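You operate a simulated robot arm through the tools that you are given. There is no shell and no other tool.

Carry out the task below with a simulated robot arm. There is one attempt and no reset: what you move stays moved.

Task
Brush the tall tower's ledge clean and turn its foot wheel to the stop.
Fine: brush back; blue foot wheel to its lower stop, then snug the foot lock screw. Set down upright: purple brush. What is to be rubbed or washed off counts as gone when no trace of it is left.

Only the result counts: the job must be done as asked and must still hold three seconds after the hand-in. Knocking over, shifting, dropping, spilling or breaking anything else fails it.

Robot
A 7-joint arm with a two-finger gripper, fixed in place. Base frame: the origin is on the floor under the middle of its stand, x ahead of it, y to its left, z up. Lengths are in mm, angles in degrees, forces in N, time in s.
With the tool pointing down near the work surface it reaches from about 320 to 720 mm from the base axis. Its first joint turns from -66.0 to 66.0 degrees. Payload 2.45 kg.
Tool frame: the origin (TCP) lies between the finger pads and is the grasp point; the fingertips stand 26 mm ahead of it; z points along the fingers, y is the line along which they close. The gripper opens to 96 mm; its body begins 69 mm behind the TCP.
Orientation is that of the tool frame in the base frame, as a unit quaternion [w, x, y, z]. With the fingers straight down and closing along the base's y, the tool's x points along the base's -x, its y along +y and its z along -z.

Tools
- The arm moves only by the tool arm_command. Its argument "plan" is a list of rows, each a list of 3 entries, a list of its own where there are three numbers: the shift along the base's x, y, z in units of 250 mm (1.0 is 250 mm), then the turn, a rotation vector about the base's x, y, z in units of 180 degrees (1.0 is 180 degrees), then the opening, from 0 (shut) to 1 (fully open). In form: [[[tx, ty, tz], [wx, wy, wz], grip], ...]. A call has 1 to 20 rows; each row is the pose to reach, as a shift and turn from the pose commanded when the call began. A call with a number of a shift or a turn outside -1 to 1 is refused whole. Each row takes 0.2 s and may step no farther than 50 mm and 8.6 degrees from the row before; otherwise, or with a gripper value out of range, the whole call is refused. A pose out of reach is approached as far as the arm can. The call stops where the force on the tool passes 50 N (or 10 N more than at its start, if that is more) or the arm is blocked; 0.2 s more then pass. Each finger travels about 50 mm/s and halts on what it meets, pressing with about 33 N; the grip force reading is that of the motor and also rises with nothing between the fingers. The clock runs only during rows and for 0.2 s after the last one: add rows that repeat a pose to give the fingers time. The reply holds the time, the measured pose of the TCP, the force on the tool along the base axes, the opening and the grip force, in the units named above and with some noise, with the torque about the TCP (base axes, N m) and any sound that the robot's microphone picked up.
- Cameras (640 x 400 px; columns grow to the right, rows downward): "scene" is fixed at [163.6, -395.8, 1412.8]; the picture's right is [0.76, -0.65, 0.00], its down [-0.44, -0.52, -0.73] and it looks along [0.47, 0.56, -0.68] (base axes); focal length 326 px, centre (320, 200). "wrist" rides on the gripper at [82, 3, -98] in the tool frame; the picture's right is [-0.04, 1.00, 0.00], its down [-0.73, -0.03, -0.68] and it looks along [-0.68, -0.03, 0.73] (tool axes); focal length 256 px, centre (320, 200). There is no depth. A picture from a camera that has moved, and an enlarged one, comes with that camera's place and axes in the base frame and with its lens.
- camera(camera): a new picture of that camera. No time passes.
- close_up(camera, box): a new picture of the part [left, top, right, bottom] of that camera's present view, enlarged. No time passes.
- close_job(): hands the job in; it is judged then, once.

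Nothing tells you positions but the pictures and the camera data. Unless the task says otherwise, let go and move clear before handing in.

The tools are called after "Emit:" as a command line: name --argument value ..., lists and objects as JSON in quotes. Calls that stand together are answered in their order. arm_command: Moves the arm, as the interface text tells. Its arguments: {"type":"object","properties":{"plan":{"type":"array"}},"required":["plan"]} The other tools are called the same way: camera (camera) takes a picture; close_up (camera, box) takes an enlarged picture of a part of a camera's view; close_job () hands the job in.

At the start:

```text
clock: 0.0
position: [441.4, 145.2, 1103.4]
tool_rot: [0.0, 0.0, 1.0, 0.0]
wrist_force: [0.0, 0.5, -0.4]
moment: [-0.01, 0.05, 0.02]
grip_width: 96.0
gripper_force: 0.0
```

scene: 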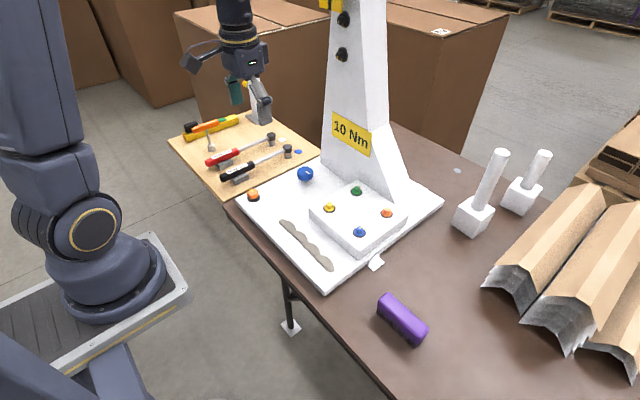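
wrist: 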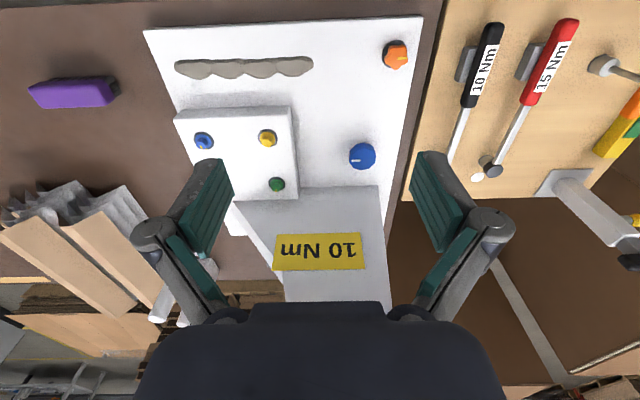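

I see a tall white tower on a base plate with a sediment strip on its ledge, a purple brush on the table, and a tool board with torque wrenches (10 Nm black, 15 Nm red). I'll take enlarged pictures before moving anything.

Emit:
close_up --camera "scene" --box '[220, 130, 460, 290]'

Emit:
close_up --camera "scene" --box '[160, 90, 340, 210]'

Emit:
close_up --camera "scene" --box '[340, 240, 490, 360]'

Emit:
close_up --camera "wrist" --box '[140, 10, 440, 210]'

Emit:
close_up --camera "wrist" --box '[400, 0, 640, 200]'

Emit:
close_up --camera "scene" --box '[280, 0, 440, 130]'

```text
2.50 times, centred on (340, 210) of scene
camera zoom: at [163.6, -395.8, 1412.8], right [0.76, -0.65, 0.0], down [-0.44, -0.52, -0.73], along [0.47, 0.56, -0.68], focal length 814 px, centre (270, 175)
```

zoom: 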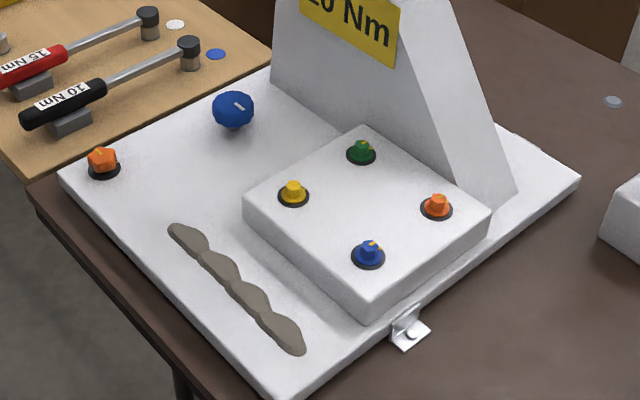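

```text
3.33 times, centred on (250, 150) of scene
camera zoom: at [163.6, -395.8, 1412.8], right [0.76, -0.65, 0.0], down [-0.44, -0.52, -0.73], along [0.47, 0.56, -0.68], focal length 1085 px, centre (553, 367)
```

zoom: 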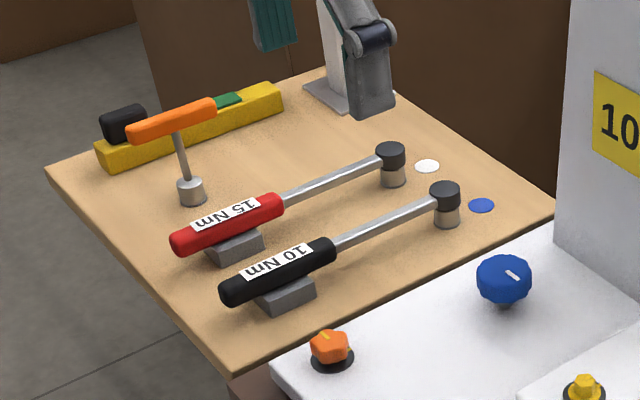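

```text
3.33 times, centred on (415, 300) of scene
camera zoom: at [163.6, -395.8, 1412.8], right [0.76, -0.65, 0.0], down [-0.44, -0.52, -0.73], along [0.47, 0.56, -0.68], focal length 1085 px, centre (3, -133)
```

zoom: 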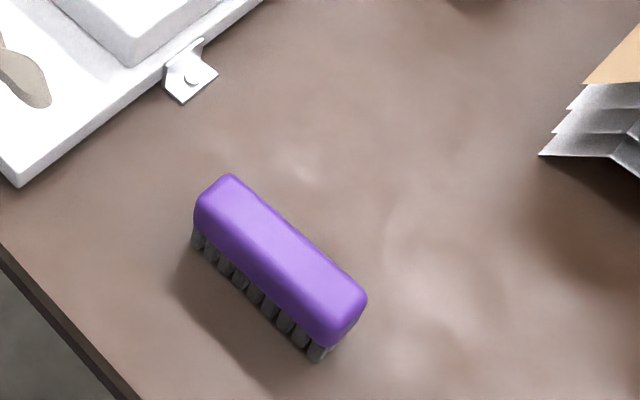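

```text
2.00 times, centred on (290, 110) of wrist
camera zoom: at [359.5, 146.5, 1202.2], right [0.04, 1.0, 0.0], down [0.73, -0.03, 0.68], along [0.68, -0.03, -0.73], focal length 512 px, centre (380, 380)
```

zoom: 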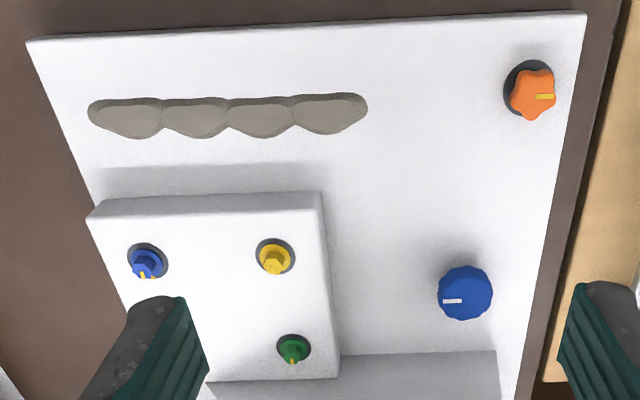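

```text
2.00 times, centred on (520, 100) of wrist
camera zoom: at [359.5, 146.5, 1202.2], right [0.04, 1.0, 0.0], down [0.73, -0.03, 0.68], along [0.68, -0.03, -0.73], focal length 512 px, centre (-80, 400)
```

zoom: 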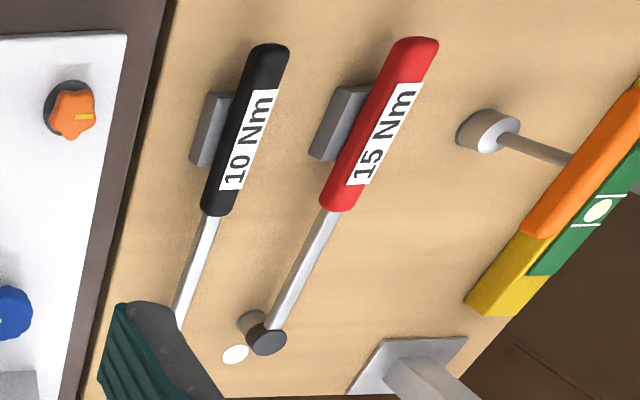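

```text
3.08 times, centred on (360, 65) of scene
camera zoom: at [163.6, -395.8, 1412.8], right [0.76, -0.65, 0.0], down [-0.44, -0.52, -0.73], along [0.47, 0.56, -0.68], focal length 1001 px, centre (197, 615)
```

zoom: 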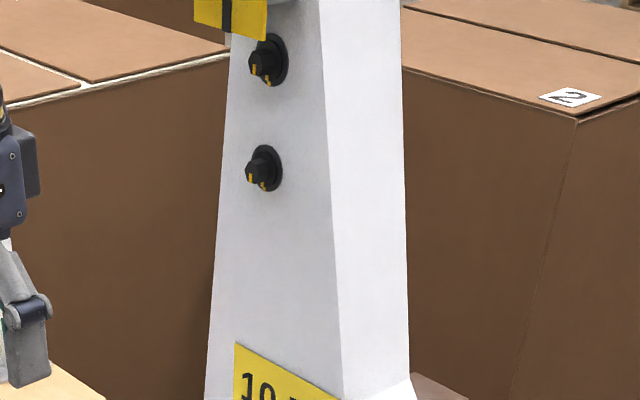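

The blue wheel is at about (615, 210, 816), the orange knob at (460, 250, 797) and the brush at (498, -258, 785). I'll lower the hand over free space for a closer look at the foot.

Emit:
arm_command --plan '[[[-0.05, 0, -0.15], [0, 0, 0], 1], [[-0.1, 0, -0.3], [0, 0, 0], 1], [[-0.15, 0.05, -0.45], [0, 0, 0], 1], [[-0.2, 0.1, -0.6], [0, 0, 0], 1], [[-0.2, 0.1, -0.6], [0, 0, 0], 1]]'

Emit:
camera --camera "wrist"

Emit:
close_up --camera "wrist" --box '[280, 80, 520, 280]'

Emit:
camera --camera "scene"

```text
clock: 1.2
position: [390.5, 169.7, 952.0]
tool_rot: [0.0, 0.0, 1.0, 0.0]
wrist_force: [0.2, 0.7, -0.2]
moment: [-0.03, -0.02, -0.01]
grip_width: 95.8
gripper_force: 0.0
```

```text
taken
camera wrist: at [308.4, 171.7, 1050.4], right [0.04, 1.0, 0.0], down [0.73, -0.03, 0.68], along [0.68, -0.03, -0.73], focal length 256 px, centre (320, 200)
```

wrist: 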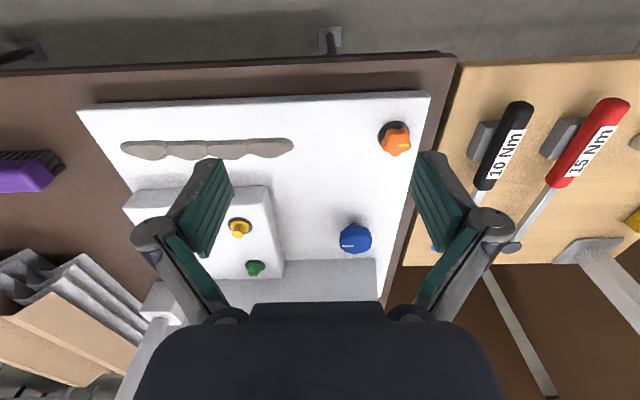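

```text
2.00 times, centred on (400, 180) of wrist
camera zoom: at [308.4, 171.7, 1050.4], right [0.04, 1.0, 0.0], down [0.73, -0.03, 0.68], along [0.68, -0.03, -0.73], focal length 512 px, centre (160, 240)
```

zoom: 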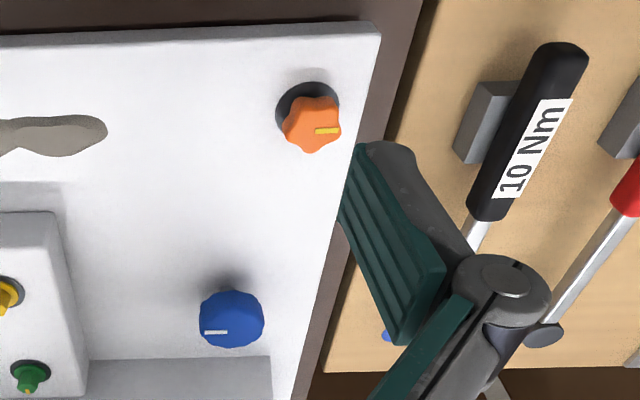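

```text
taken
```

scene: 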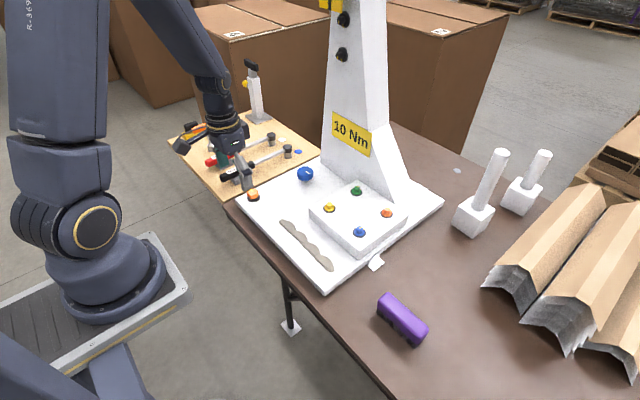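

The orange star knob sits at the near plate corner with its mark to +y. The blue wheel's mark points to -y. I'll look at the tool board and its markings next.

Emit:
arm_command --plan '[[[0.05, 0.15, 0.1], [0, 0, 0], 1], [[0.1, 0.3, 0.1], [0, 0, 0], 1], [[0.15, 0.45, 0.1], [0, 0, 0], 1], [[0.2, 0.6, 0.1], [0, 0, 0], 1], [[0.25, 0.75, 0.1], [0, 0, 0], 1], [[0.3, 0.9, 0.1], [0, 0, 0], 1], [[0.3, 0.95, 0.1], [0, 0, 0], 1]]'

Emit:
camera --camera "wrist"

Emit:
close_up --camera "wrist" --box '[150, 20, 450, 210]'

```text
clock: 2.8
position: [468.0, 408.7, 976.6]
tool_rot: [0.001, 0.0, 1.0, 0.0]
wrist_force: [1.0, -0.7, 0.0]
moment: [0.02, 0.0, 0.01]
grip_width: 96.2
gripper_force: 0.1
```

```text
taken
camera wrist: at [386.1, 411.2, 1076.0], right [0.04, 1.0, 0.0], down [0.73, -0.03, 0.68], along [0.68, -0.03, -0.73], focal length 256 px, centre (320, 200)
```

wrist: 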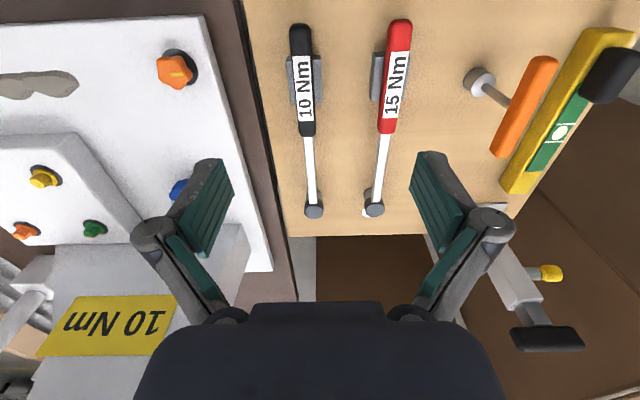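

```text
2.11 times, centred on (300, 115) of wrist
camera zoom: at [386.1, 411.2, 1076.0], right [0.04, 1.0, 0.0], down [0.73, -0.03, 0.68], along [0.68, -0.03, -0.73], focal length 539 px, centre (362, 379)
```

zoom: 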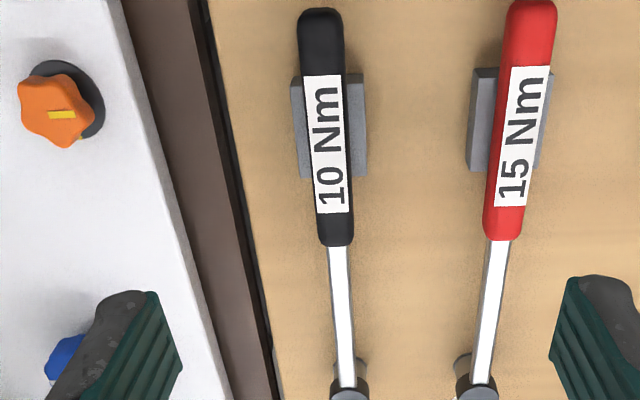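

The board holds a 10 Nm wrench, a 15 Nm wrench, an orange T-handle and a level. I'll take a close look at the wheel and knobs from above the foot.

Emit:
arm_command --plan '[[[0.07, -0.16, 0], [0, 0, 0], 1], [[0.14, -0.32, 0], [0, 0, 0], 1], [[0.21, -0.48, 0], [0, 0, 0], 1], [[0.28, -0.64, 0], [0, 0, 0], 1], [[0.35, -0.8, 0], [0, 0, 0], 1], [[0.35, -0.82, 0], [0, 0, 0], 1]]'

Emit:
camera --camera "wrist"

Emit:
close_up --camera "wrist" --box '[260, 80, 420, 180]'

Emit:
close_up --camera "wrist" --box '[100, 40, 260, 140]'

Emit:
close_up --camera "wrist" --box '[300, 0, 460, 100]'

```text
clock: 4.2
position: [552.8, 200.7, 975.8]
tool_rot: [0.0, -0.001, 1.0, 0.001]
wrist_force: [-0.8, 0.0, -0.2]
moment: [0.0, -0.01, 0.05]
grip_width: 96.1
gripper_force: 0.0
```

```text
taken
camera wrist: at [470.9, 202.9, 1075.3], right [0.04, 1.0, 0.0], down [0.73, -0.03, 0.68], along [0.68, -0.03, -0.73], focal length 256 px, centre (320, 200)
```

wrist: 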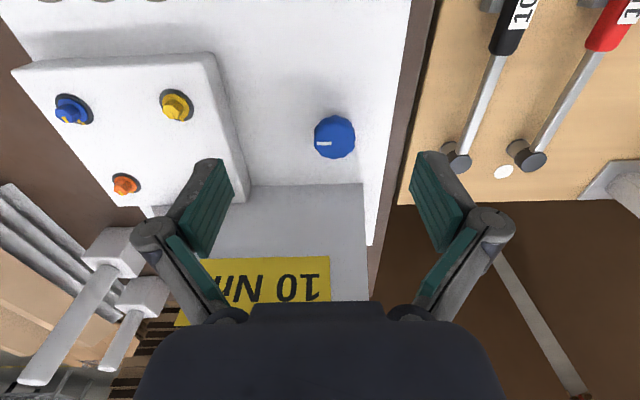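

```text
4.00 times, centred on (340, 130) of wrist
camera zoom: at [470.9, 202.9, 1075.3], right [0.04, 1.0, 0.0], down [0.73, -0.03, 0.68], along [0.68, -0.03, -0.73], focal length 1024 px, centre (240, 480)
```

zoom: 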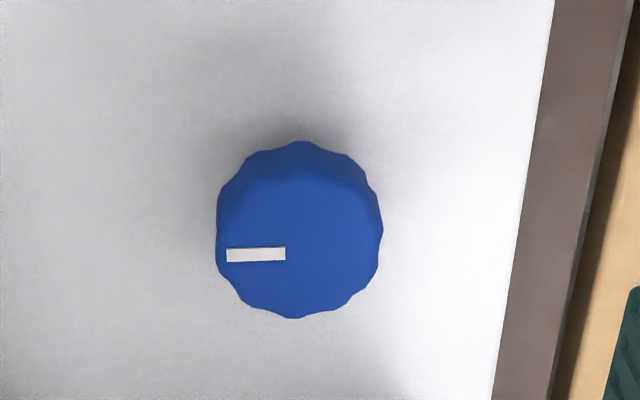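

```text
4.00 times, centred on (180, 90) of wrist
camera zoom: at [470.9, 202.9, 1075.3], right [0.04, 1.0, 0.0], down [0.73, -0.03, 0.68], along [0.68, -0.03, -0.73], focal length 1024 px, centre (880, 640)
```

zoom: 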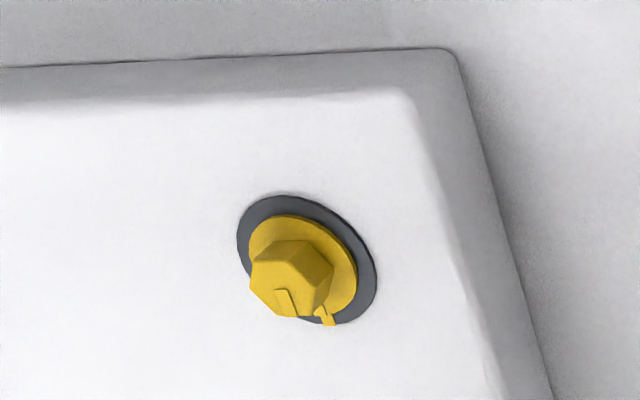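

```text
4.00 times, centred on (380, 50) of wrist
camera zoom: at [470.9, 202.9, 1075.3], right [0.04, 1.0, 0.0], down [0.73, -0.03, 0.68], along [0.68, -0.03, -0.73], focal length 1024 px, centre (80, 800)
```

zoom: 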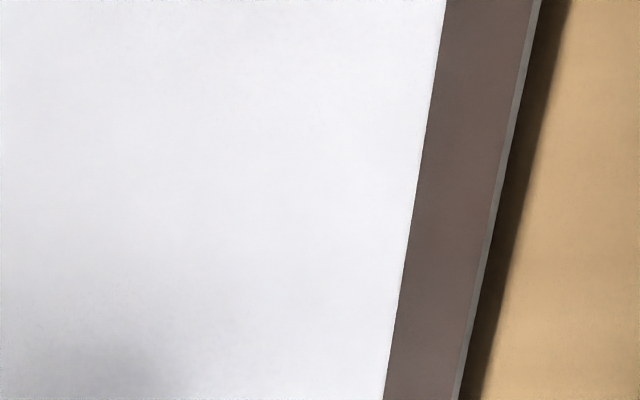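

The wheel is a knurled blue knob about 46 mm across with no visible scale. The hex bolts carry witness marks on head and washer. I'll look at the orange screw up close now.

Emit:
arm_command --plan '[[[-0.15, 0.05, 0], [0, 0, 0], 1], [[-0.3, 0.1, -0.03], [0, 0, 0], 1], [[-0.45, 0.15, -0.06], [0, 0, 0], 1], [[-0.6, 0.2, -0.1], [0, 0, 0], 1], [[-0.6, 0.2, -0.1], [0, 0, 0], 1]]'

Emit:
camera --camera "wrist"

Emit:
close_up --camera "wrist" --box '[260, 90, 420, 190]'

Emit:
close_up --camera "scene" --box '[230, 180, 280, 212]'

Emit:
close_up --camera "scene" --box '[280, 155, 340, 195]'

```text
clock: 5.4
position: [406.4, 251.4, 954.0]
tool_rot: [-0.001, 0.0, 1.0, 0.0]
wrist_force: [-0.7, 0.6, -0.5]
moment: [0.02, 0.01, 0.01]
grip_width: 95.9
gripper_force: 0.1
```

```text
taken
camera wrist: at [323.7, 253.7, 1051.9], right [0.04, 1.0, 0.0], down [0.73, -0.03, 0.68], along [0.68, -0.03, -0.73], focal length 256 px, centre (320, 200)
```

wrist: 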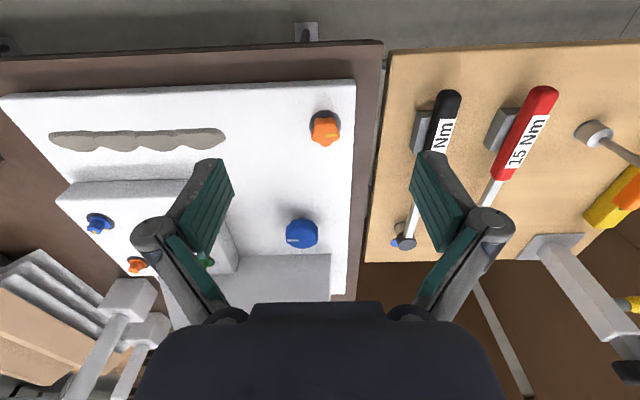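

```text
4.00 times, centred on (340, 140) of wrist
camera zoom: at [323.7, 253.7, 1051.9], right [0.04, 1.0, 0.0], down [0.73, -0.03, 0.68], along [0.68, -0.03, -0.73], focal length 1024 px, centre (240, 440)
```

zoom: 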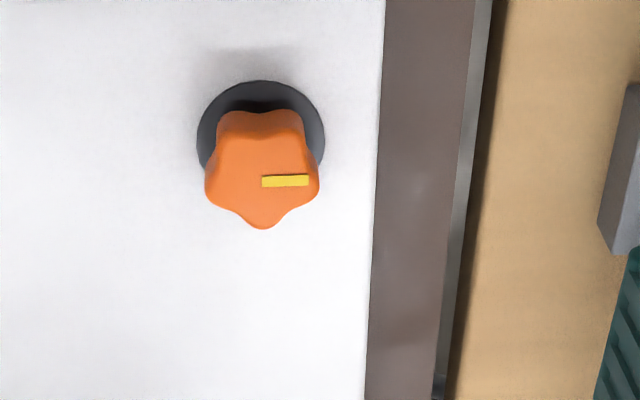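

```text
12.50 times, centred on (255, 196) of scene
camera zoom: at [163.6, -395.8, 1412.8], right [0.76, -0.65, 0.0], down [-0.44, -0.52, -0.73], along [0.47, 0.56, -0.68], focal length 4068 px, centre (1132, 250)
```

zoom: 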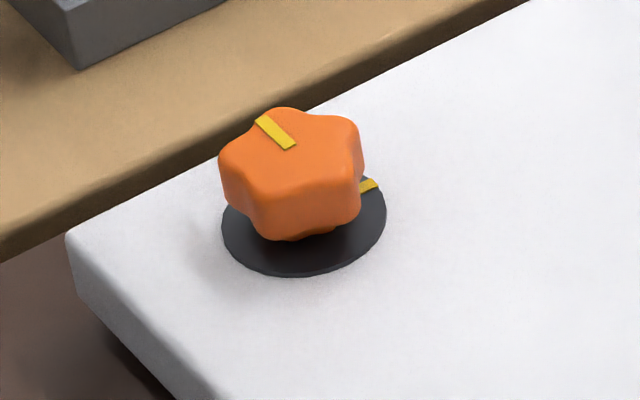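

```text
10.00 times, centred on (310, 175) of scene
camera zoom: at [163.6, -395.8, 1412.8], right [0.76, -0.65, 0.0], down [-0.44, -0.52, -0.73], along [0.47, 0.56, -0.68], focal length 3255 px, centre (420, 450)
```

zoom: 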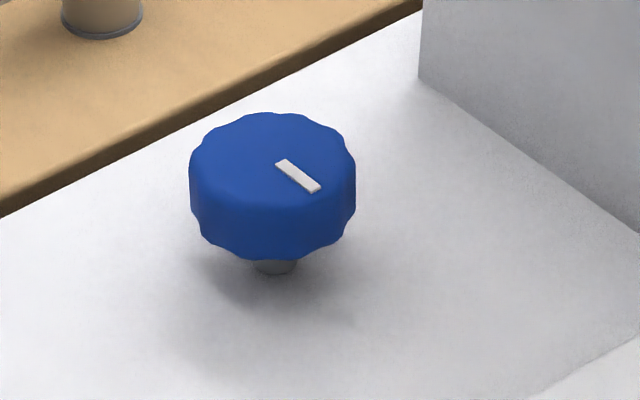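

The orange star knob has a yellow mark on its head pointing to +y and a second mark on its base disc pointing to about +x. That suggests about a quarter turn clockwise to snug. Before committing I'll look at the tower's upper part for any wheel indicator.

Emit:
arm_command --plan '[[[0, -0.03, 0.18], [0, -0.03, 0], 1], [[0, -0.06, 0.36], [0, -0.06, 0], 1], [[0, -0.09, 0.54], [0, -0.09, 0], 1], [[0, -0.12, 0.72], [0, -0.12, 0], 1], [[0, -0.15, 0.9], [0, -0.15, 0], 1], [[0, -0.18, 1.0], [0, -0.17, 0], 1], [[0, -0.2, 1.0], [0, -0.17, 0], 1]]'

Emit:
camera --camera "wrist"

Emit:
close_up --camera "wrist" --box '[160, 0, 480, 200]'

```text
clock: 7.0
position: [404.3, 202.3, 1203.3]
tool_rot: [0.265, 0.0, 0.964, 0.0]
wrist_force: [-0.1, 0.7, 0.0]
moment: [0.01, 0.0, 0.02]
grip_width: 96.1
gripper_force: 0.0
```

```text
taken
camera wrist: at [283.5, 204.6, 1246.6], right [0.03, 1.0, 0.02], down [0.28, -0.03, 0.96], along [0.96, -0.03, -0.29], focal length 256 px, centre (320, 200)
```

wrist: 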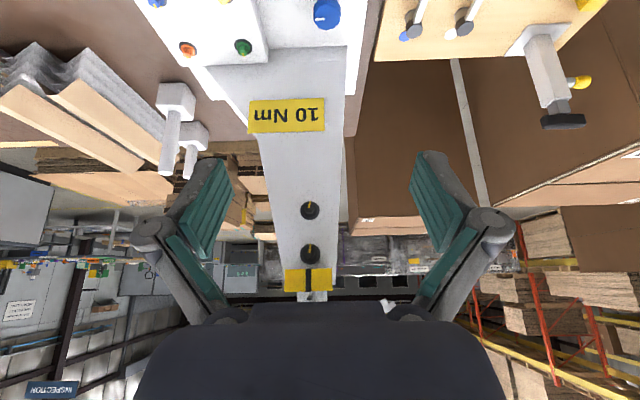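

```text
2.00 times, centred on (320, 100) of wrist
camera zoom: at [283.5, 204.6, 1246.6], right [0.03, 1.0, 0.02], down [0.28, -0.03, 0.96], along [0.96, -0.03, -0.29], focal length 512 px, centre (320, 400)
```

zoom: 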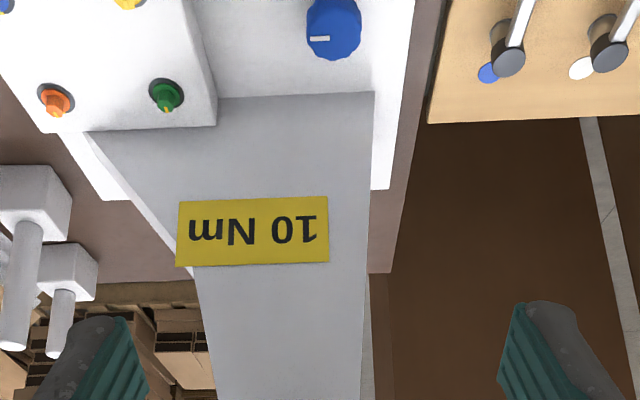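

Emit:
close_up --camera "wrist" --box '[240, 180, 400, 310]'

Emit:
close_up --camera "scene" --box '[300, 0, 400, 62]'

```text
3.08 times, centred on (320, 245) of wrist
camera zoom: at [283.5, 204.6, 1246.6], right [0.03, 1.0, 0.02], down [0.28, -0.03, 0.96], along [0.96, -0.03, -0.29], focal length 788 px, centre (320, 62)
```

zoom: 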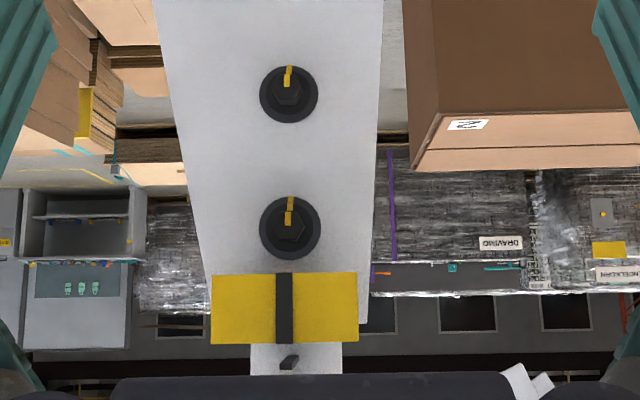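

```text
6.40 times, centred on (350, 31) of scene
camera zoom: at [163.6, -395.9, 1412.8], right [0.76, -0.65, 0.0], down [-0.44, -0.52, -0.73], along [0.47, 0.56, -0.68], focal length 2083 px, centre (128, 1282)
```

zoom: 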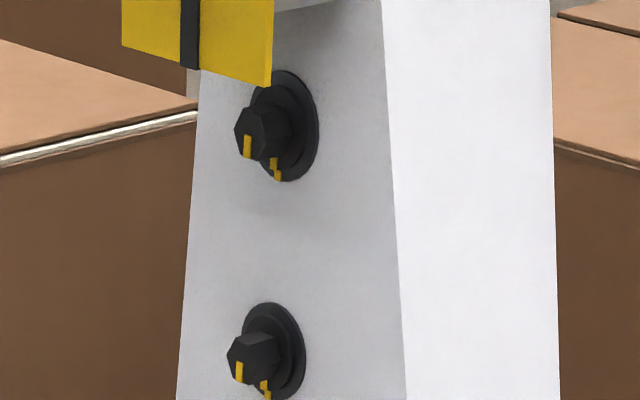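

Both black tower bolts have their two marks lined up, so lined-up marks mean tight, and the orange lock screw is a quarter turn short of that. Brushing comes first: I'll level the tool and move over to view the brush.

Emit:
arm_command --plan '[[[0, -0.15, -0.05], [0, 0.03, 0], 1], [[0, -0.3, -0.1], [0, 0.06, 0], 1], [[0, -0.45, -0.15], [0, 0.09, 0], 1], [[0, -0.6, -0.2], [0, 0.12, 0], 1], [[0, -0.75, -0.25], [0, 0.15, 0], 1], [[0, -0.9, -0.3], [0, 0.17, 0], 1], [[0, -1.0, -0.4], [0, 0.17, 0], 1]]'

Emit:
arm_command --plan '[[[0, -0.15, -0.1], [0, 0, 0], 1], [[0, -0.3, -0.2], [0, 0, 0], 1], [[0, -0.45, -0.3], [0, 0, 0], 1], [[0, -0.6, -0.4], [0, 0, 0], 1], [[0.03, -0.75, -0.5], [0, 0, 0], 1], [[0.05, -0.85, -0.6], [0, 0, 0], 1], [[0.05, -0.85, -0.6], [0, 0, 0], 1]]'

Emit:
camera --camera "wrist"

Emit:
camera --camera "scene"

```text
clock: 8.6
position: [403.8, -45.0, 1103.5]
tool_rot: [0.0, -0.001, 1.0, -0.001]
wrist_force: [0.3, -0.4, -0.1]
moment: [0.0, 0.03, -0.05]
grip_width: 95.9
gripper_force: 0.0
```

```text
clock: 10.2
position: [417.1, -261.2, 953.7]
tool_rot: [0.0, 0.0, 1.0, 0.0]
wrist_force: [-0.4, 0.2, -0.2]
moment: [0.03, 0.02, 0.01]
grip_width: 95.9
gripper_force: 0.0
```

```text
taken
camera wrist: at [333.5, -258.8, 1052.4], right [0.04, 1.0, 0.0], down [0.73, -0.03, 0.68], along [0.68, -0.03, -0.73], focal length 256 px, centre (320, 200)
```

wrist: 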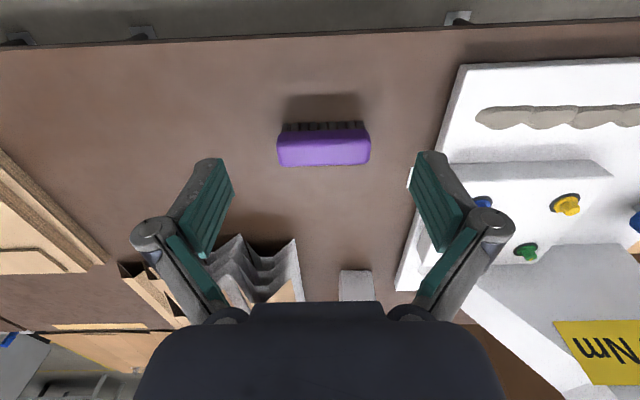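

```text
taken
```

scene: 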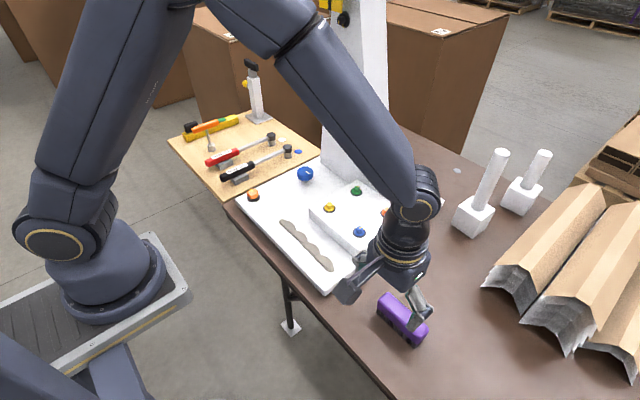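

Emit:
close_up --camera "wrist" --box '[250, 90, 410, 190]'

Emit:
close_up --camera "scene" --box '[360, 280, 456, 340]'

Emit:
close_up --camera "wrist" --box '[400, 50, 640, 200]'

```text
4.00 times, centred on (330, 140) of wrist
camera zoom: at [333.5, -258.8, 1052.4], right [0.04, 1.0, 0.0], down [0.73, -0.03, 0.68], along [0.68, -0.03, -0.73], focal length 1024 px, centre (280, 440)
```

zoom: 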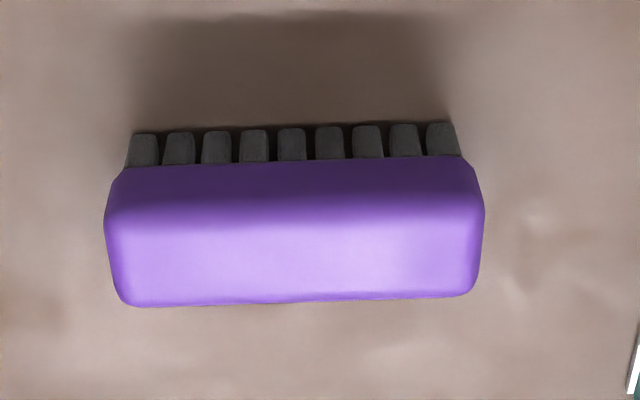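

```text
6.67 times, centred on (408, 310) of scene
camera zoom: at [163.6, -395.9, 1412.8], right [0.76, -0.65, 0.0], down [-0.44, -0.52, -0.73], along [0.47, 0.56, -0.68], focal length 2170 px, centre (-267, -533)
```

zoom: 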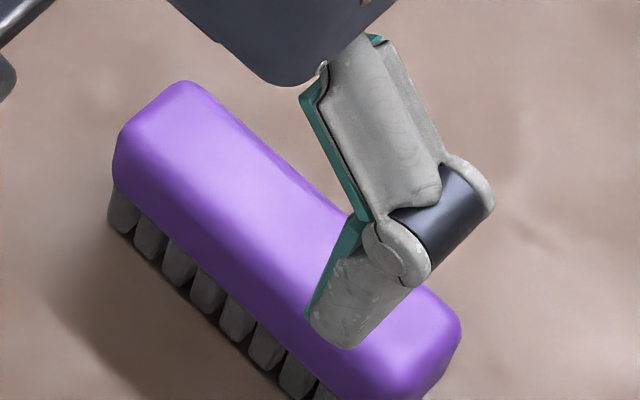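

```text
2.67 times, centred on (520, 125) of wrist
camera zoom: at [333.5, -258.8, 1052.4], right [0.04, 1.0, 0.0], down [0.73, -0.03, 0.68], along [0.68, -0.03, -0.73], focal length 683 px, centre (-213, 400)
```

zoom: 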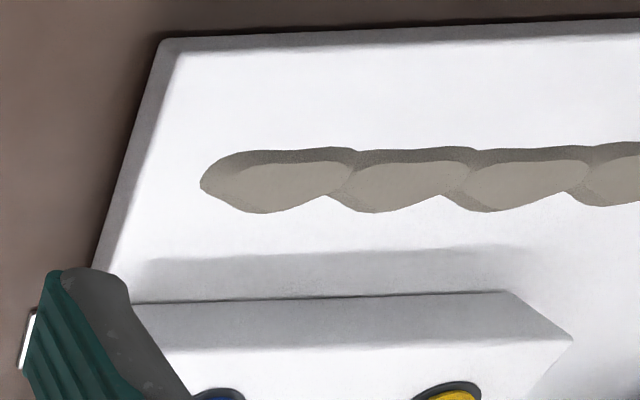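

The plate top is at about z = 773, and the grime strip runs along x ≈ 475 from y ≈ -86 to 130. The brush is about 107 mm long along y, too long for the gripper, so I'll turn the hand 90° to grip across its width.

Emit:
arm_command --plan '[[[0.03, 0, 0], [0, 0, 0.045], 1], [[0.06, 0, 0], [0, 0, 0.09], 1], [[0.09, 0, 0], [0, 0, 0.135], 1], [[0.12, 0, 0], [0, 0, 0.18], 1], [[0.15, 0, 0], [0, 0, 0.225], 1], [[0.18, 0, 0], [0, 0, 0.27], 1], [[0.21, 0, 0], [0, 0, 0.315], 1], [[0.24, 0, 0], [0, 0, 0.36], 1], [[0.27, 0, 0], [0, 0, 0.405], 1], [[0.3, 0, 0], [0, 0, 0.45], 1], [[0.32, 0, 0], [0, 0, 0.49], 1], [[0.32, 0, 0], [0, 0, 0.5], 1], [[0.32, 0, 0], [0, 0, 0.5], 1]]'

Emit:
camera --camera "wrist"

Emit:
camera --camera "scene"

```text
clock: 13.0
position: [496.5, -259.5, 953.4]
tool_rot: [-0.001, 0.708, -0.707, 0.0]
wrist_force: [0.4, 0.4, -0.6]
moment: [-0.02, 0.03, 0.03]
grip_width: 96.1
gripper_force: 0.2
```

```text
taken
camera wrist: at [492.9, -343.1, 1051.8], right [-1.0, 0.04, 0.0], down [0.03, 0.73, 0.68], along [0.03, 0.68, -0.73], focal length 256 px, centre (320, 200)
```

wrist: 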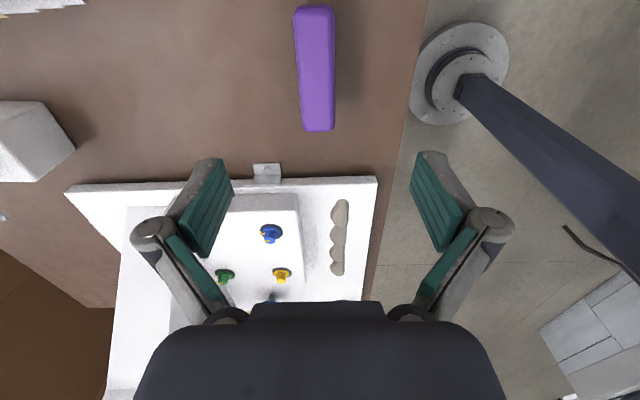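

```text
taken
```

scene: 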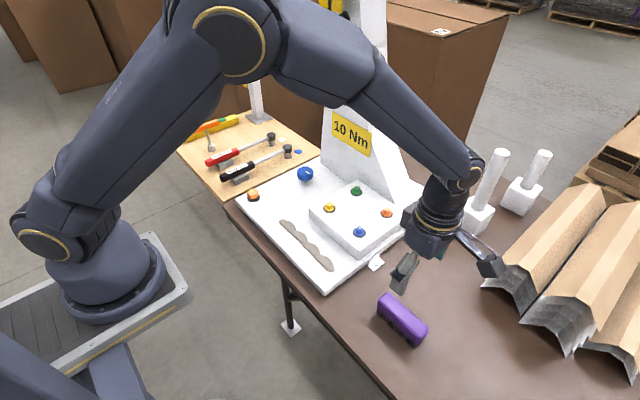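

Emit:
close_up --camera "wrist" --box '[240, 0, 400, 140]'

Emit:
close_up --camera "wrist" --box '[230, 150, 410, 300]'

```text
2.86 times, centred on (320, 70) of wrist
camera zoom: at [492.9, -343.1, 1051.8], right [-1.0, 0.04, 0.0], down [0.03, 0.73, 0.68], along [0.03, 0.68, -0.73], focal length 731 px, centre (320, 571)
```

zoom: 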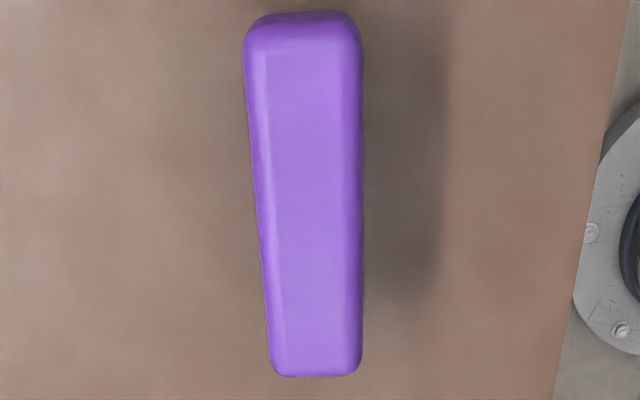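

```text
2.67 times, centred on (320, 225) of wrist
camera zoom: at [492.9, -343.1, 1051.8], right [-1.0, 0.04, 0.0], down [0.03, 0.73, 0.68], along [0.03, 0.68, -0.73], focal length 683 px, centre (320, 133)
```

zoom: 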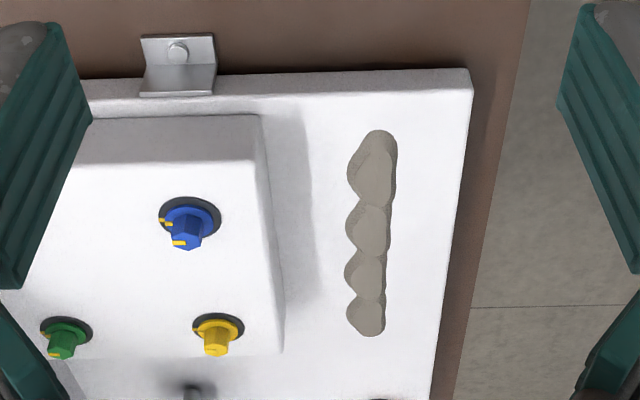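

The brush body is about 32–40 mm wide at x ≈ 500, y from -315 to -208, with its top at z ≈ 798 and the table near 748. I'll descend part way above it and check the alignment.

Emit:
arm_command --plan '[[[0.014, -0.009, -0.14], [0, 0, 0], 1], [[0.014, -0.009, -0.28], [0, 0, 0], 1], [[0.014, -0.009, -0.4], [0, 0, 0], 1], [[0.014, -0.009, -0.4], [0, 0, 0], 1]]'

Emit:
camera --camera "wrist"

Emit:
close_up --camera "scene" --box '[340, 240, 490, 360]'

```text
clock: 14.0
position: [502.1, -264.2, 852.2]
tool_rot: [0.0, -0.707, 0.707, 0.0]
wrist_force: [-0.4, 0.1, -1.1]
moment: [-0.01, 0.02, 0.04]
grip_width: 95.9
gripper_force: 0.0
```

```text
taken
camera wrist: at [498.8, -346.1, 951.2], right [-1.0, 0.04, 0.0], down [0.03, 0.73, 0.68], along [0.03, 0.68, -0.73], focal length 256 px, centre (320, 200)
```

wrist: 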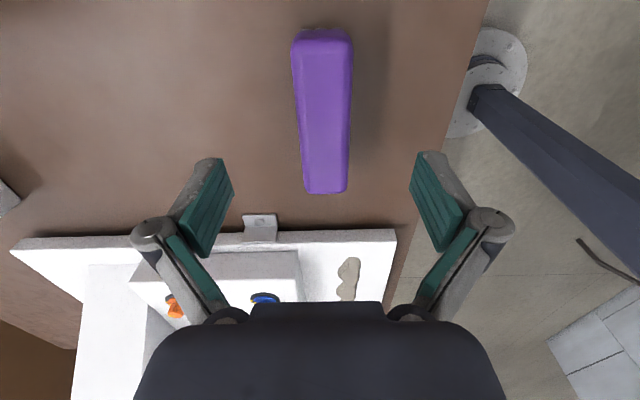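

```text
3.33 times, centred on (415, 300) of scene
camera zoom: at [163.6, -395.8, 1412.8], right [0.76, -0.65, 0.0], down [-0.44, -0.52, -0.73], along [0.47, 0.56, -0.68], focal length 1085 px, centre (3, -133)
```

zoom: 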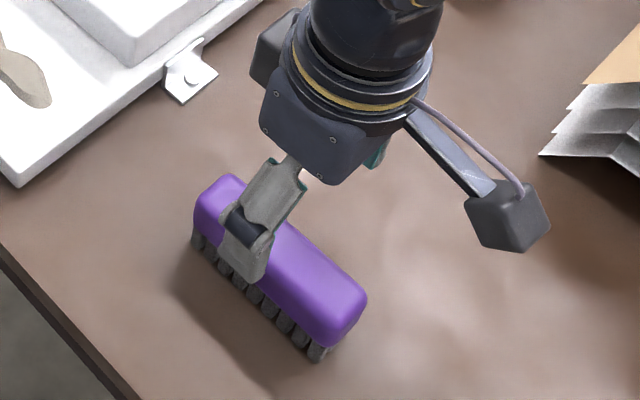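

The brush is centred between the fingers, so I'll descend to z ≈ 791 and close on its body.

Emit:
arm_command --plan '[[[0, 0, -0.1], [0, 0, 0], 1], [[0, 0, -0.2], [0, 0, 0], 1], [[0, 0, -0.248], [0, 0, 0], 1], [[0, 0, -0.248], [0, 0, 0], 1]]'

Emit:
arm_command --plan '[[[0, 0, 0], [0, 0, 0], 0.7], [[0, 0, 0], [0, 0, 0], 0.5], [[0, 0, 0], [0, 0, 0], 0.3], [[0, 0, 0], [0, 0, 0], 0.1], [[0, 0, 0], [0, 0, 0], 0], [[0, 0, 0], [0, 0, 0], 0]]'

Emit:
camera --camera "wrist"

Emit:
close_up --camera "scene" --box '[340, 240, 490, 360]'

```text
clock: 15.0
position: [500.0, -262.3, 790.3]
tool_rot: [0.0, 0.707, -0.707, -0.001]
wrist_force: [-1.6, -0.5, -0.2]
moment: [0.01, -0.03, 0.0]
grip_width: 96.0
gripper_force: 0.1
```

```text
clock: 16.4
position: [501.3, -263.3, 790.3]
tool_rot: [0.0, 0.707, -0.707, 0.0]
wrist_force: [-0.1, 0.7, 2.6]
moment: [0.01, 0.03, 0.02]
grip_width: 35.2
gripper_force: 33.4
```

```text
taken
camera wrist: at [496.9, -345.5, 889.3], right [-1.0, 0.04, 0.0], down [0.03, 0.73, 0.68], along [0.03, 0.68, -0.73], focal length 256 px, centre (320, 200)
```

wrist: 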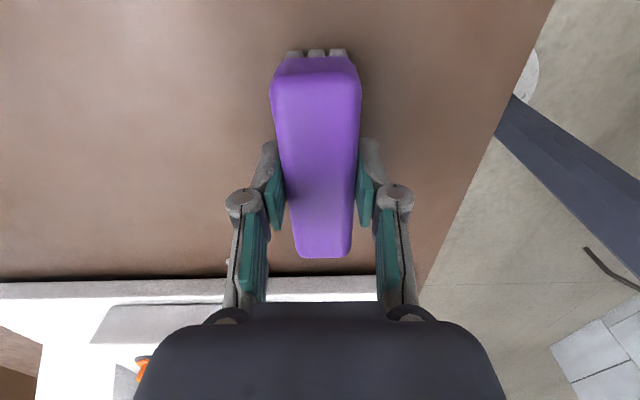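

```text
3.33 times, centred on (415, 300) of scene
camera zoom: at [163.6, -395.8, 1412.8], right [0.76, -0.65, 0.0], down [-0.44, -0.52, -0.73], along [0.47, 0.56, -0.68], focal length 1085 px, centre (3, -133)
```

zoom: 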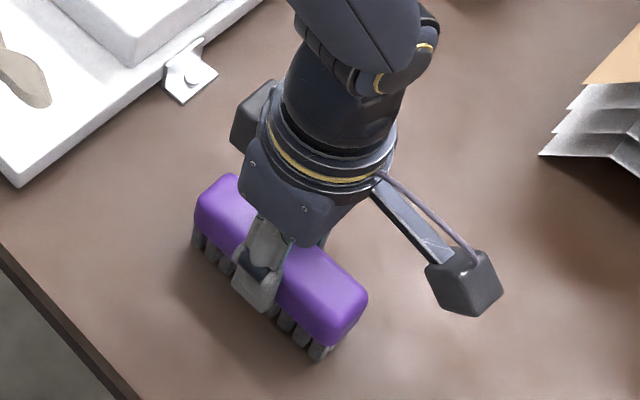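

The brush is gripped (35 mm wide, 33 N). I'll lift it, carry it over the strip's -y end, and look before touching down.

Emit:
arm_command --plan '[[[0, 0, 0.08], [0, 0, 0], 0], [[0, 0, 0.2], [0, 0, 0], 0], [[0, 0, 0.36], [0, 0, 0], 0], [[-0.02, 0.16, 0.4], [0, 0, 0], 0], [[-0.04, 0.32, 0.4], [0, 0, 0], 0], [[-0.06, 0.48, 0.4], [0, 0, 0], 0], [[-0.08, 0.64, 0.4], [0, 0, 0], 0], [[-0.1, 0.78, 0.35], [0, 0, 0], 0], [[-0.1, 0.808, 0.26], [0, 0, 0], 0], [[-0.1, 0.808, 0.2], [0, 0, 0], 0], [[-0.1, 0.808, 0.2], [0, 0, 0], 0]]'

Emit:
camera --camera "wrist"

Emit:
close_up --camera "scene" --box '[240, 170, 420, 290]'

```text
clock: 18.8
position: [477.0, -60.1, 839.7]
tool_rot: [0.001, -0.707, 0.707, 0.0]
wrist_force: [-0.6, -0.2, -1.0]
moment: [0.03, 0.01, -0.01]
grip_width: 35.2
gripper_force: 32.8
```

```text
taken
camera wrist: at [471.9, -142.9, 938.9], right [-1.0, 0.04, 0.0], down [0.03, 0.73, 0.68], along [0.03, 0.68, -0.73], focal length 256 px, centre (320, 200)
```

wrist: 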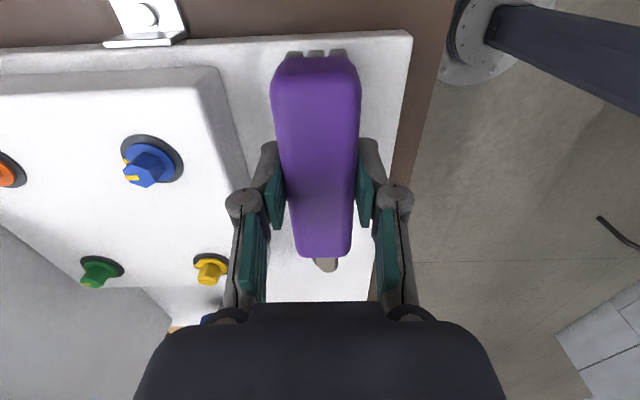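

```text
3.33 times, centred on (330, 230) of scene
camera zoom: at [163.6, -395.8, 1412.8], right [0.76, -0.65, 0.0], down [-0.44, -0.52, -0.73], along [0.47, 0.56, -0.68], focal length 1085 px, centre (287, 100)
```

zoom: 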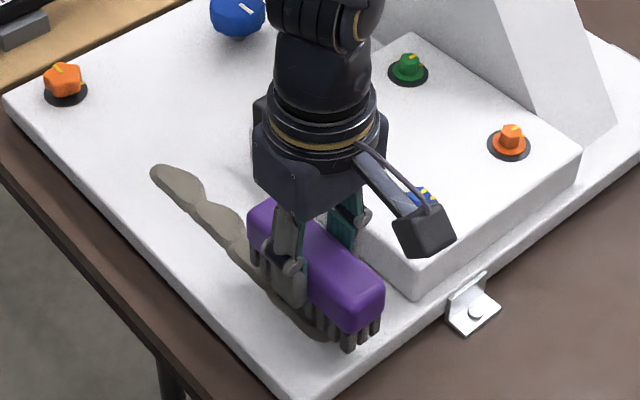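

The brush is over the strip with the block clear on the +x side. I'll lower it in small steps and watch the force.

Emit:
arm_command --plan '[[[0, 0, -0.02], [0, 0, 0], 0], [[0, 0, -0.04], [0, 0, 0], 0], [[0, 0, -0.06], [0, 0, 0], 0], [[0, 0, -0.072], [0, 0, 0], 0]]'

Emit:
arm_command --plan '[[[0, 0, -0.008], [0, 0, 0], 0], [[0, 0, -0.012], [0, 0, 0], 0]]'

```text
clock: 19.8
position: [475.0, -60.8, 823.2]
tool_rot: [0.0, -0.707, 0.707, -0.001]
wrist_force: [0.1, 1.0, -0.8]
moment: [0.02, -0.06, 0.01]
grip_width: 35.0
gripper_force: 33.3
```

```text
clock: 20.4
position: [475.1, -60.4, 820.7]
tool_rot: [0.001, -0.707, 0.707, 0.0]
wrist_force: [-0.3, -0.4, -1.1]
moment: [-0.01, -0.04, -0.04]
grip_width: 35.4
gripper_force: 32.8
```

Emit:
arm_command --plan '[[[0, 0, -0.006], [0, 0, 0], 0], [[0, 0, -0.01], [0, 0, 0], 0]]'

Emit:
close_up --camera "scene" --box '[290, 215, 370, 275]'

```text
clock: 21.0
position: [475.7, -61.7, 818.1]
tool_rot: [-0.001, 0.708, -0.706, 0.002]
wrist_force: [-6.7, 3.1, 40.9]
moment: [0.04, 0.28, -0.01]
grip_width: 35.7
gripper_force: 33.0
```

```text
6.67 times, centred on (330, 245) of scene
camera zoom: at [162.8, -395.7, 1412.9], right [0.76, -0.65, 0.0], down [-0.44, -0.52, -0.73], along [0.47, 0.56, -0.68], focal length 2170 px, centre (253, -100)
```

zoom: 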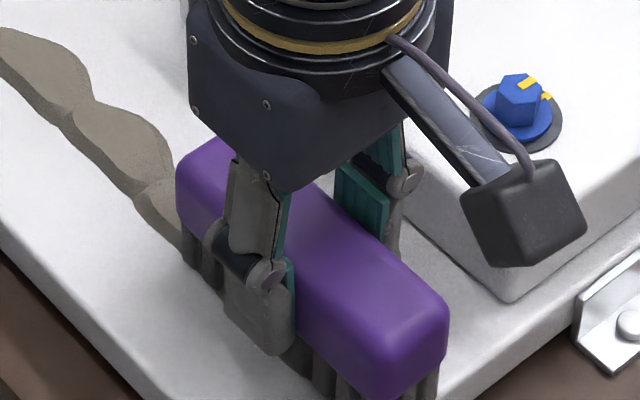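

Contact came at about z = 819 with 41 N, which is more than I want. I'll ease off to a light pressure.

Emit:
arm_command --plan '[[[0, 0, 0.005], [0, 0, 0], 0], [[0, 0, 0.006], [0, 0, 0], 0]]'

```text
clock: 21.6
position: [476.6, -61.3, 819.3]
tool_rot: [-0.001, 0.707, -0.707, 0.0]
wrist_force: [3.3, 0.9, 6.8]
moment: [-0.02, -0.29, 0.03]
grip_width: 35.5
gripper_force: 33.5
```

At 7 N pressure it's right for brushing. I'll make a first stroke along +y and back.

Emit:
arm_command --plan '[[[0, 0.06, 0], [0, 0, 0], 0], [[0, 0.12, 0], [0, 0, 0], 0], [[0, 0.18, 0], [0, 0, 0], 0], [[0, 0.24, 0], [0, 0, 0], 0], [[0, 0.3, 0], [0, 0, 0], 0]]'

Emit:
close_up --camera "scene" --box '[270, 200, 370, 275]'

Emit:
camera --camera "wrist"

```text
clock: 22.8
position: [475.4, 13.8, 818.1]
tool_rot: [0.0, -0.707, 0.707, 0.0]
wrist_force: [0.4, -2.5, 6.2]
moment: [0.08, -0.05, 0.06]
grip_width: 35.2
gripper_force: 33.1
```

```text
5.33 times, centred on (320, 238) of scene
camera zoom: at [163.5, -395.9, 1412.8], right [0.76, -0.65, 0.0], down [-0.44, -0.52, -0.73], along [0.47, 0.56, -0.68], focal length 1736 px, centre (320, 0)
```

zoom: 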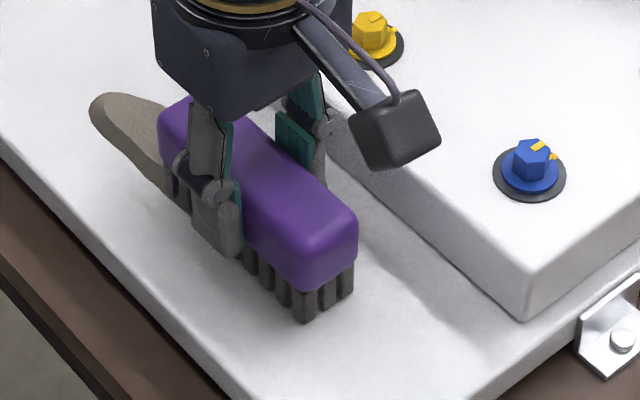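

```text
taken
camera wrist: at [471.9, -69.0, 917.8], right [-1.0, 0.04, 0.0], down [0.03, 0.73, 0.68], along [0.03, 0.68, -0.73], focal length 256 px, centre (320, 200)
```

wrist: 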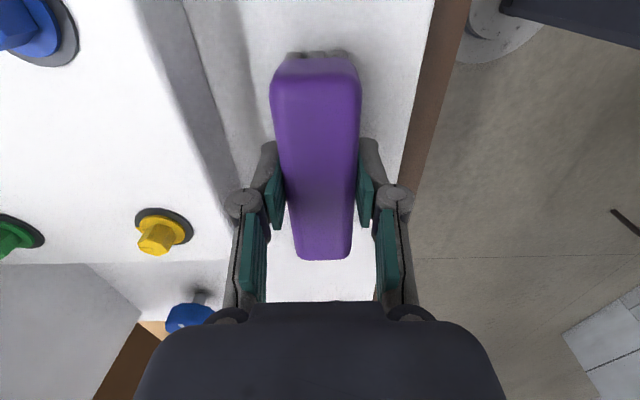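

The stroke removes the grime completely behind the brush. I'll continue to the strip's +y end.

Emit:
arm_command --plan '[[[0, 0.06, 0], [0, 0, 0], 0], [[0, 0.12, 0], [0, 0, 0], 0], [[0, 0.18, 0], [0, 0, 0], 0], [[0, 0.24, 0], [0, 0, 0], 0], [[0, 0.3, 0], [0, 0, 0], 0], [[0, 0.36, 0], [0, 0, 0], 0], [[0, 0.42, 0], [0, 0, 0], 0], [[0, 0.48, 0], [0, 0, 0], 0]]'

Emit:
close_up --camera "scene" --box '[250, 180, 370, 280]'

Emit:
camera --camera "wrist"

```text
clock: 24.6
position: [474.6, 133.0, 817.8]
tool_rot: [0.0, 0.707, -0.707, -0.001]
wrist_force: [0.4, -0.3, -0.9]
moment: [0.01, 0.02, -0.02]
grip_width: 35.3
gripper_force: 32.9
```

```text
4.00 times, centred on (310, 230) of scene
camera zoom: at [163.6, -395.8, 1412.8], right [0.76, -0.65, 0.0], down [-0.44, -0.52, -0.73], along [0.47, 0.56, -0.68], focal length 1302 px, centre (360, 80)
```

zoom: 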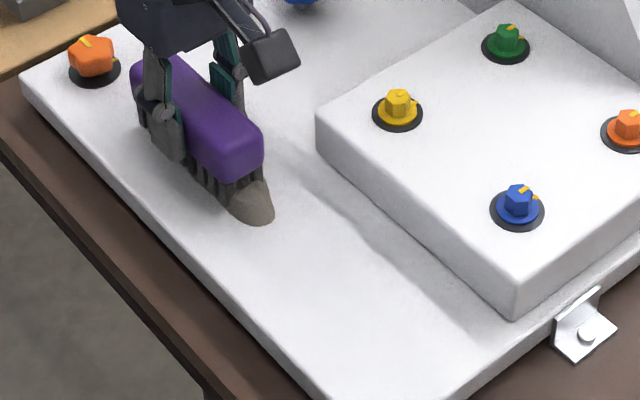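

```text
taken
camera wrist: at [471.1, 51.0, 917.7], right [-1.0, 0.04, 0.0], down [0.03, 0.73, 0.68], along [0.03, 0.68, -0.73], focal length 256 px, centre (320, 200)
```

wrist: 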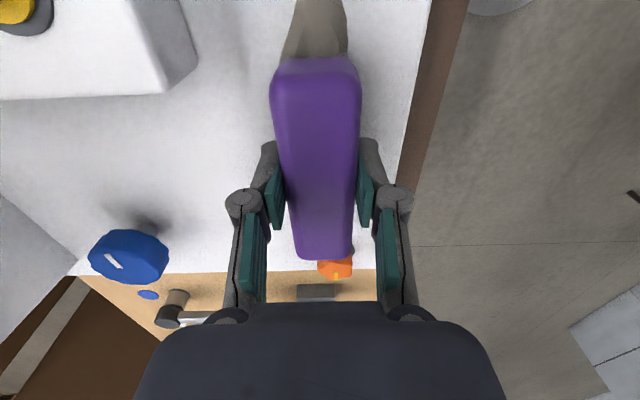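

One lobe is left, because contact was lost near that end. I'll press slightly lower and stroke back over it.

Emit:
arm_command --plan '[[[0, -0.04, -0.003], [0, 0, 0], 0], [[0, -0.04, -0.005], [0, 0, 0], 0]]'

```text
clock: 25.2
position: [475.3, 123.5, 818.6]
tool_rot: [-0.001, 0.708, -0.706, -0.002]
wrist_force: [-2.3, 3.9, 10.1]
moment: [-0.18, 0.14, -0.07]
grip_width: 35.3
gripper_force: 33.1
```

Emit:
arm_command --plan '[[[0, -0.06, 0], [0, 0, 0], 0], [[0, -0.12, 0], [0, 0, 0], 0], [[0, -0.18, 0], [0, 0, 0], 0], [[0, -0.24, 0], [0, 0, 0], 0], [[0, -0.3, 0], [0, 0, 0], 0], [[0, -0.36, 0], [0, 0, 0], 0]]'

Emit:
close_up --camera "scene" --box '[250, 180, 370, 280]'

Emit:
camera --camera "wrist"

```text
clock: 26.6
position: [476.5, 35.9, 819.1]
tool_rot: [-0.001, 0.707, -0.707, 0.0]
wrist_force: [-0.2, 9.1, 24.1]
moment: [0.25, 0.04, -0.17]
grip_width: 35.1
gripper_force: 32.8
```

```text
4.00 times, centred on (310, 230) of scene
camera zoom: at [163.3, -395.6, 1412.9], right [0.76, -0.65, 0.0], down [-0.44, -0.52, -0.73], along [0.47, 0.56, -0.68], focal length 1302 px, centre (360, 80)
```

zoom: 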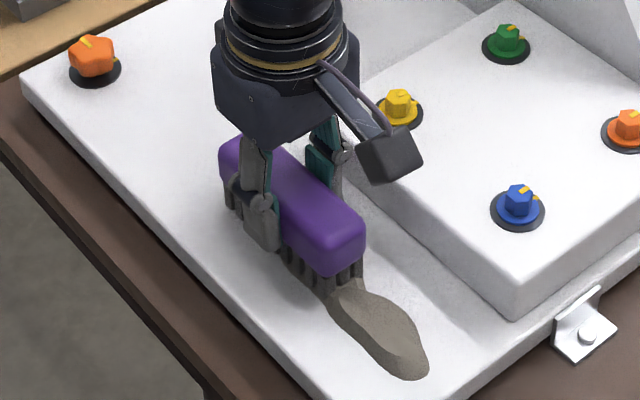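

```text
taken
camera wrist: at [471.9, -47.9, 917.4], right [-1.0, 0.04, 0.0], down [0.03, 0.73, 0.68], along [0.03, 0.68, -0.73], focal length 256 px, centre (320, 200)
```

wrist: 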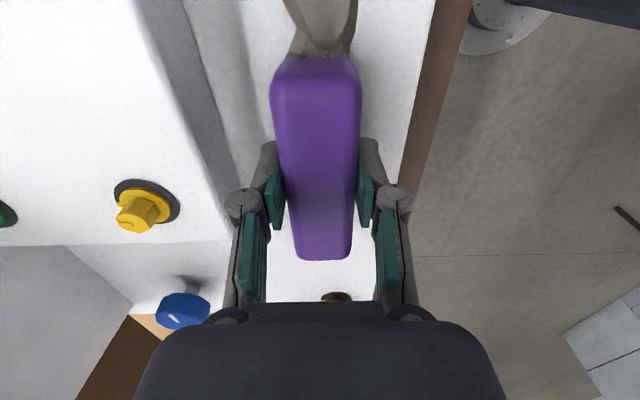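

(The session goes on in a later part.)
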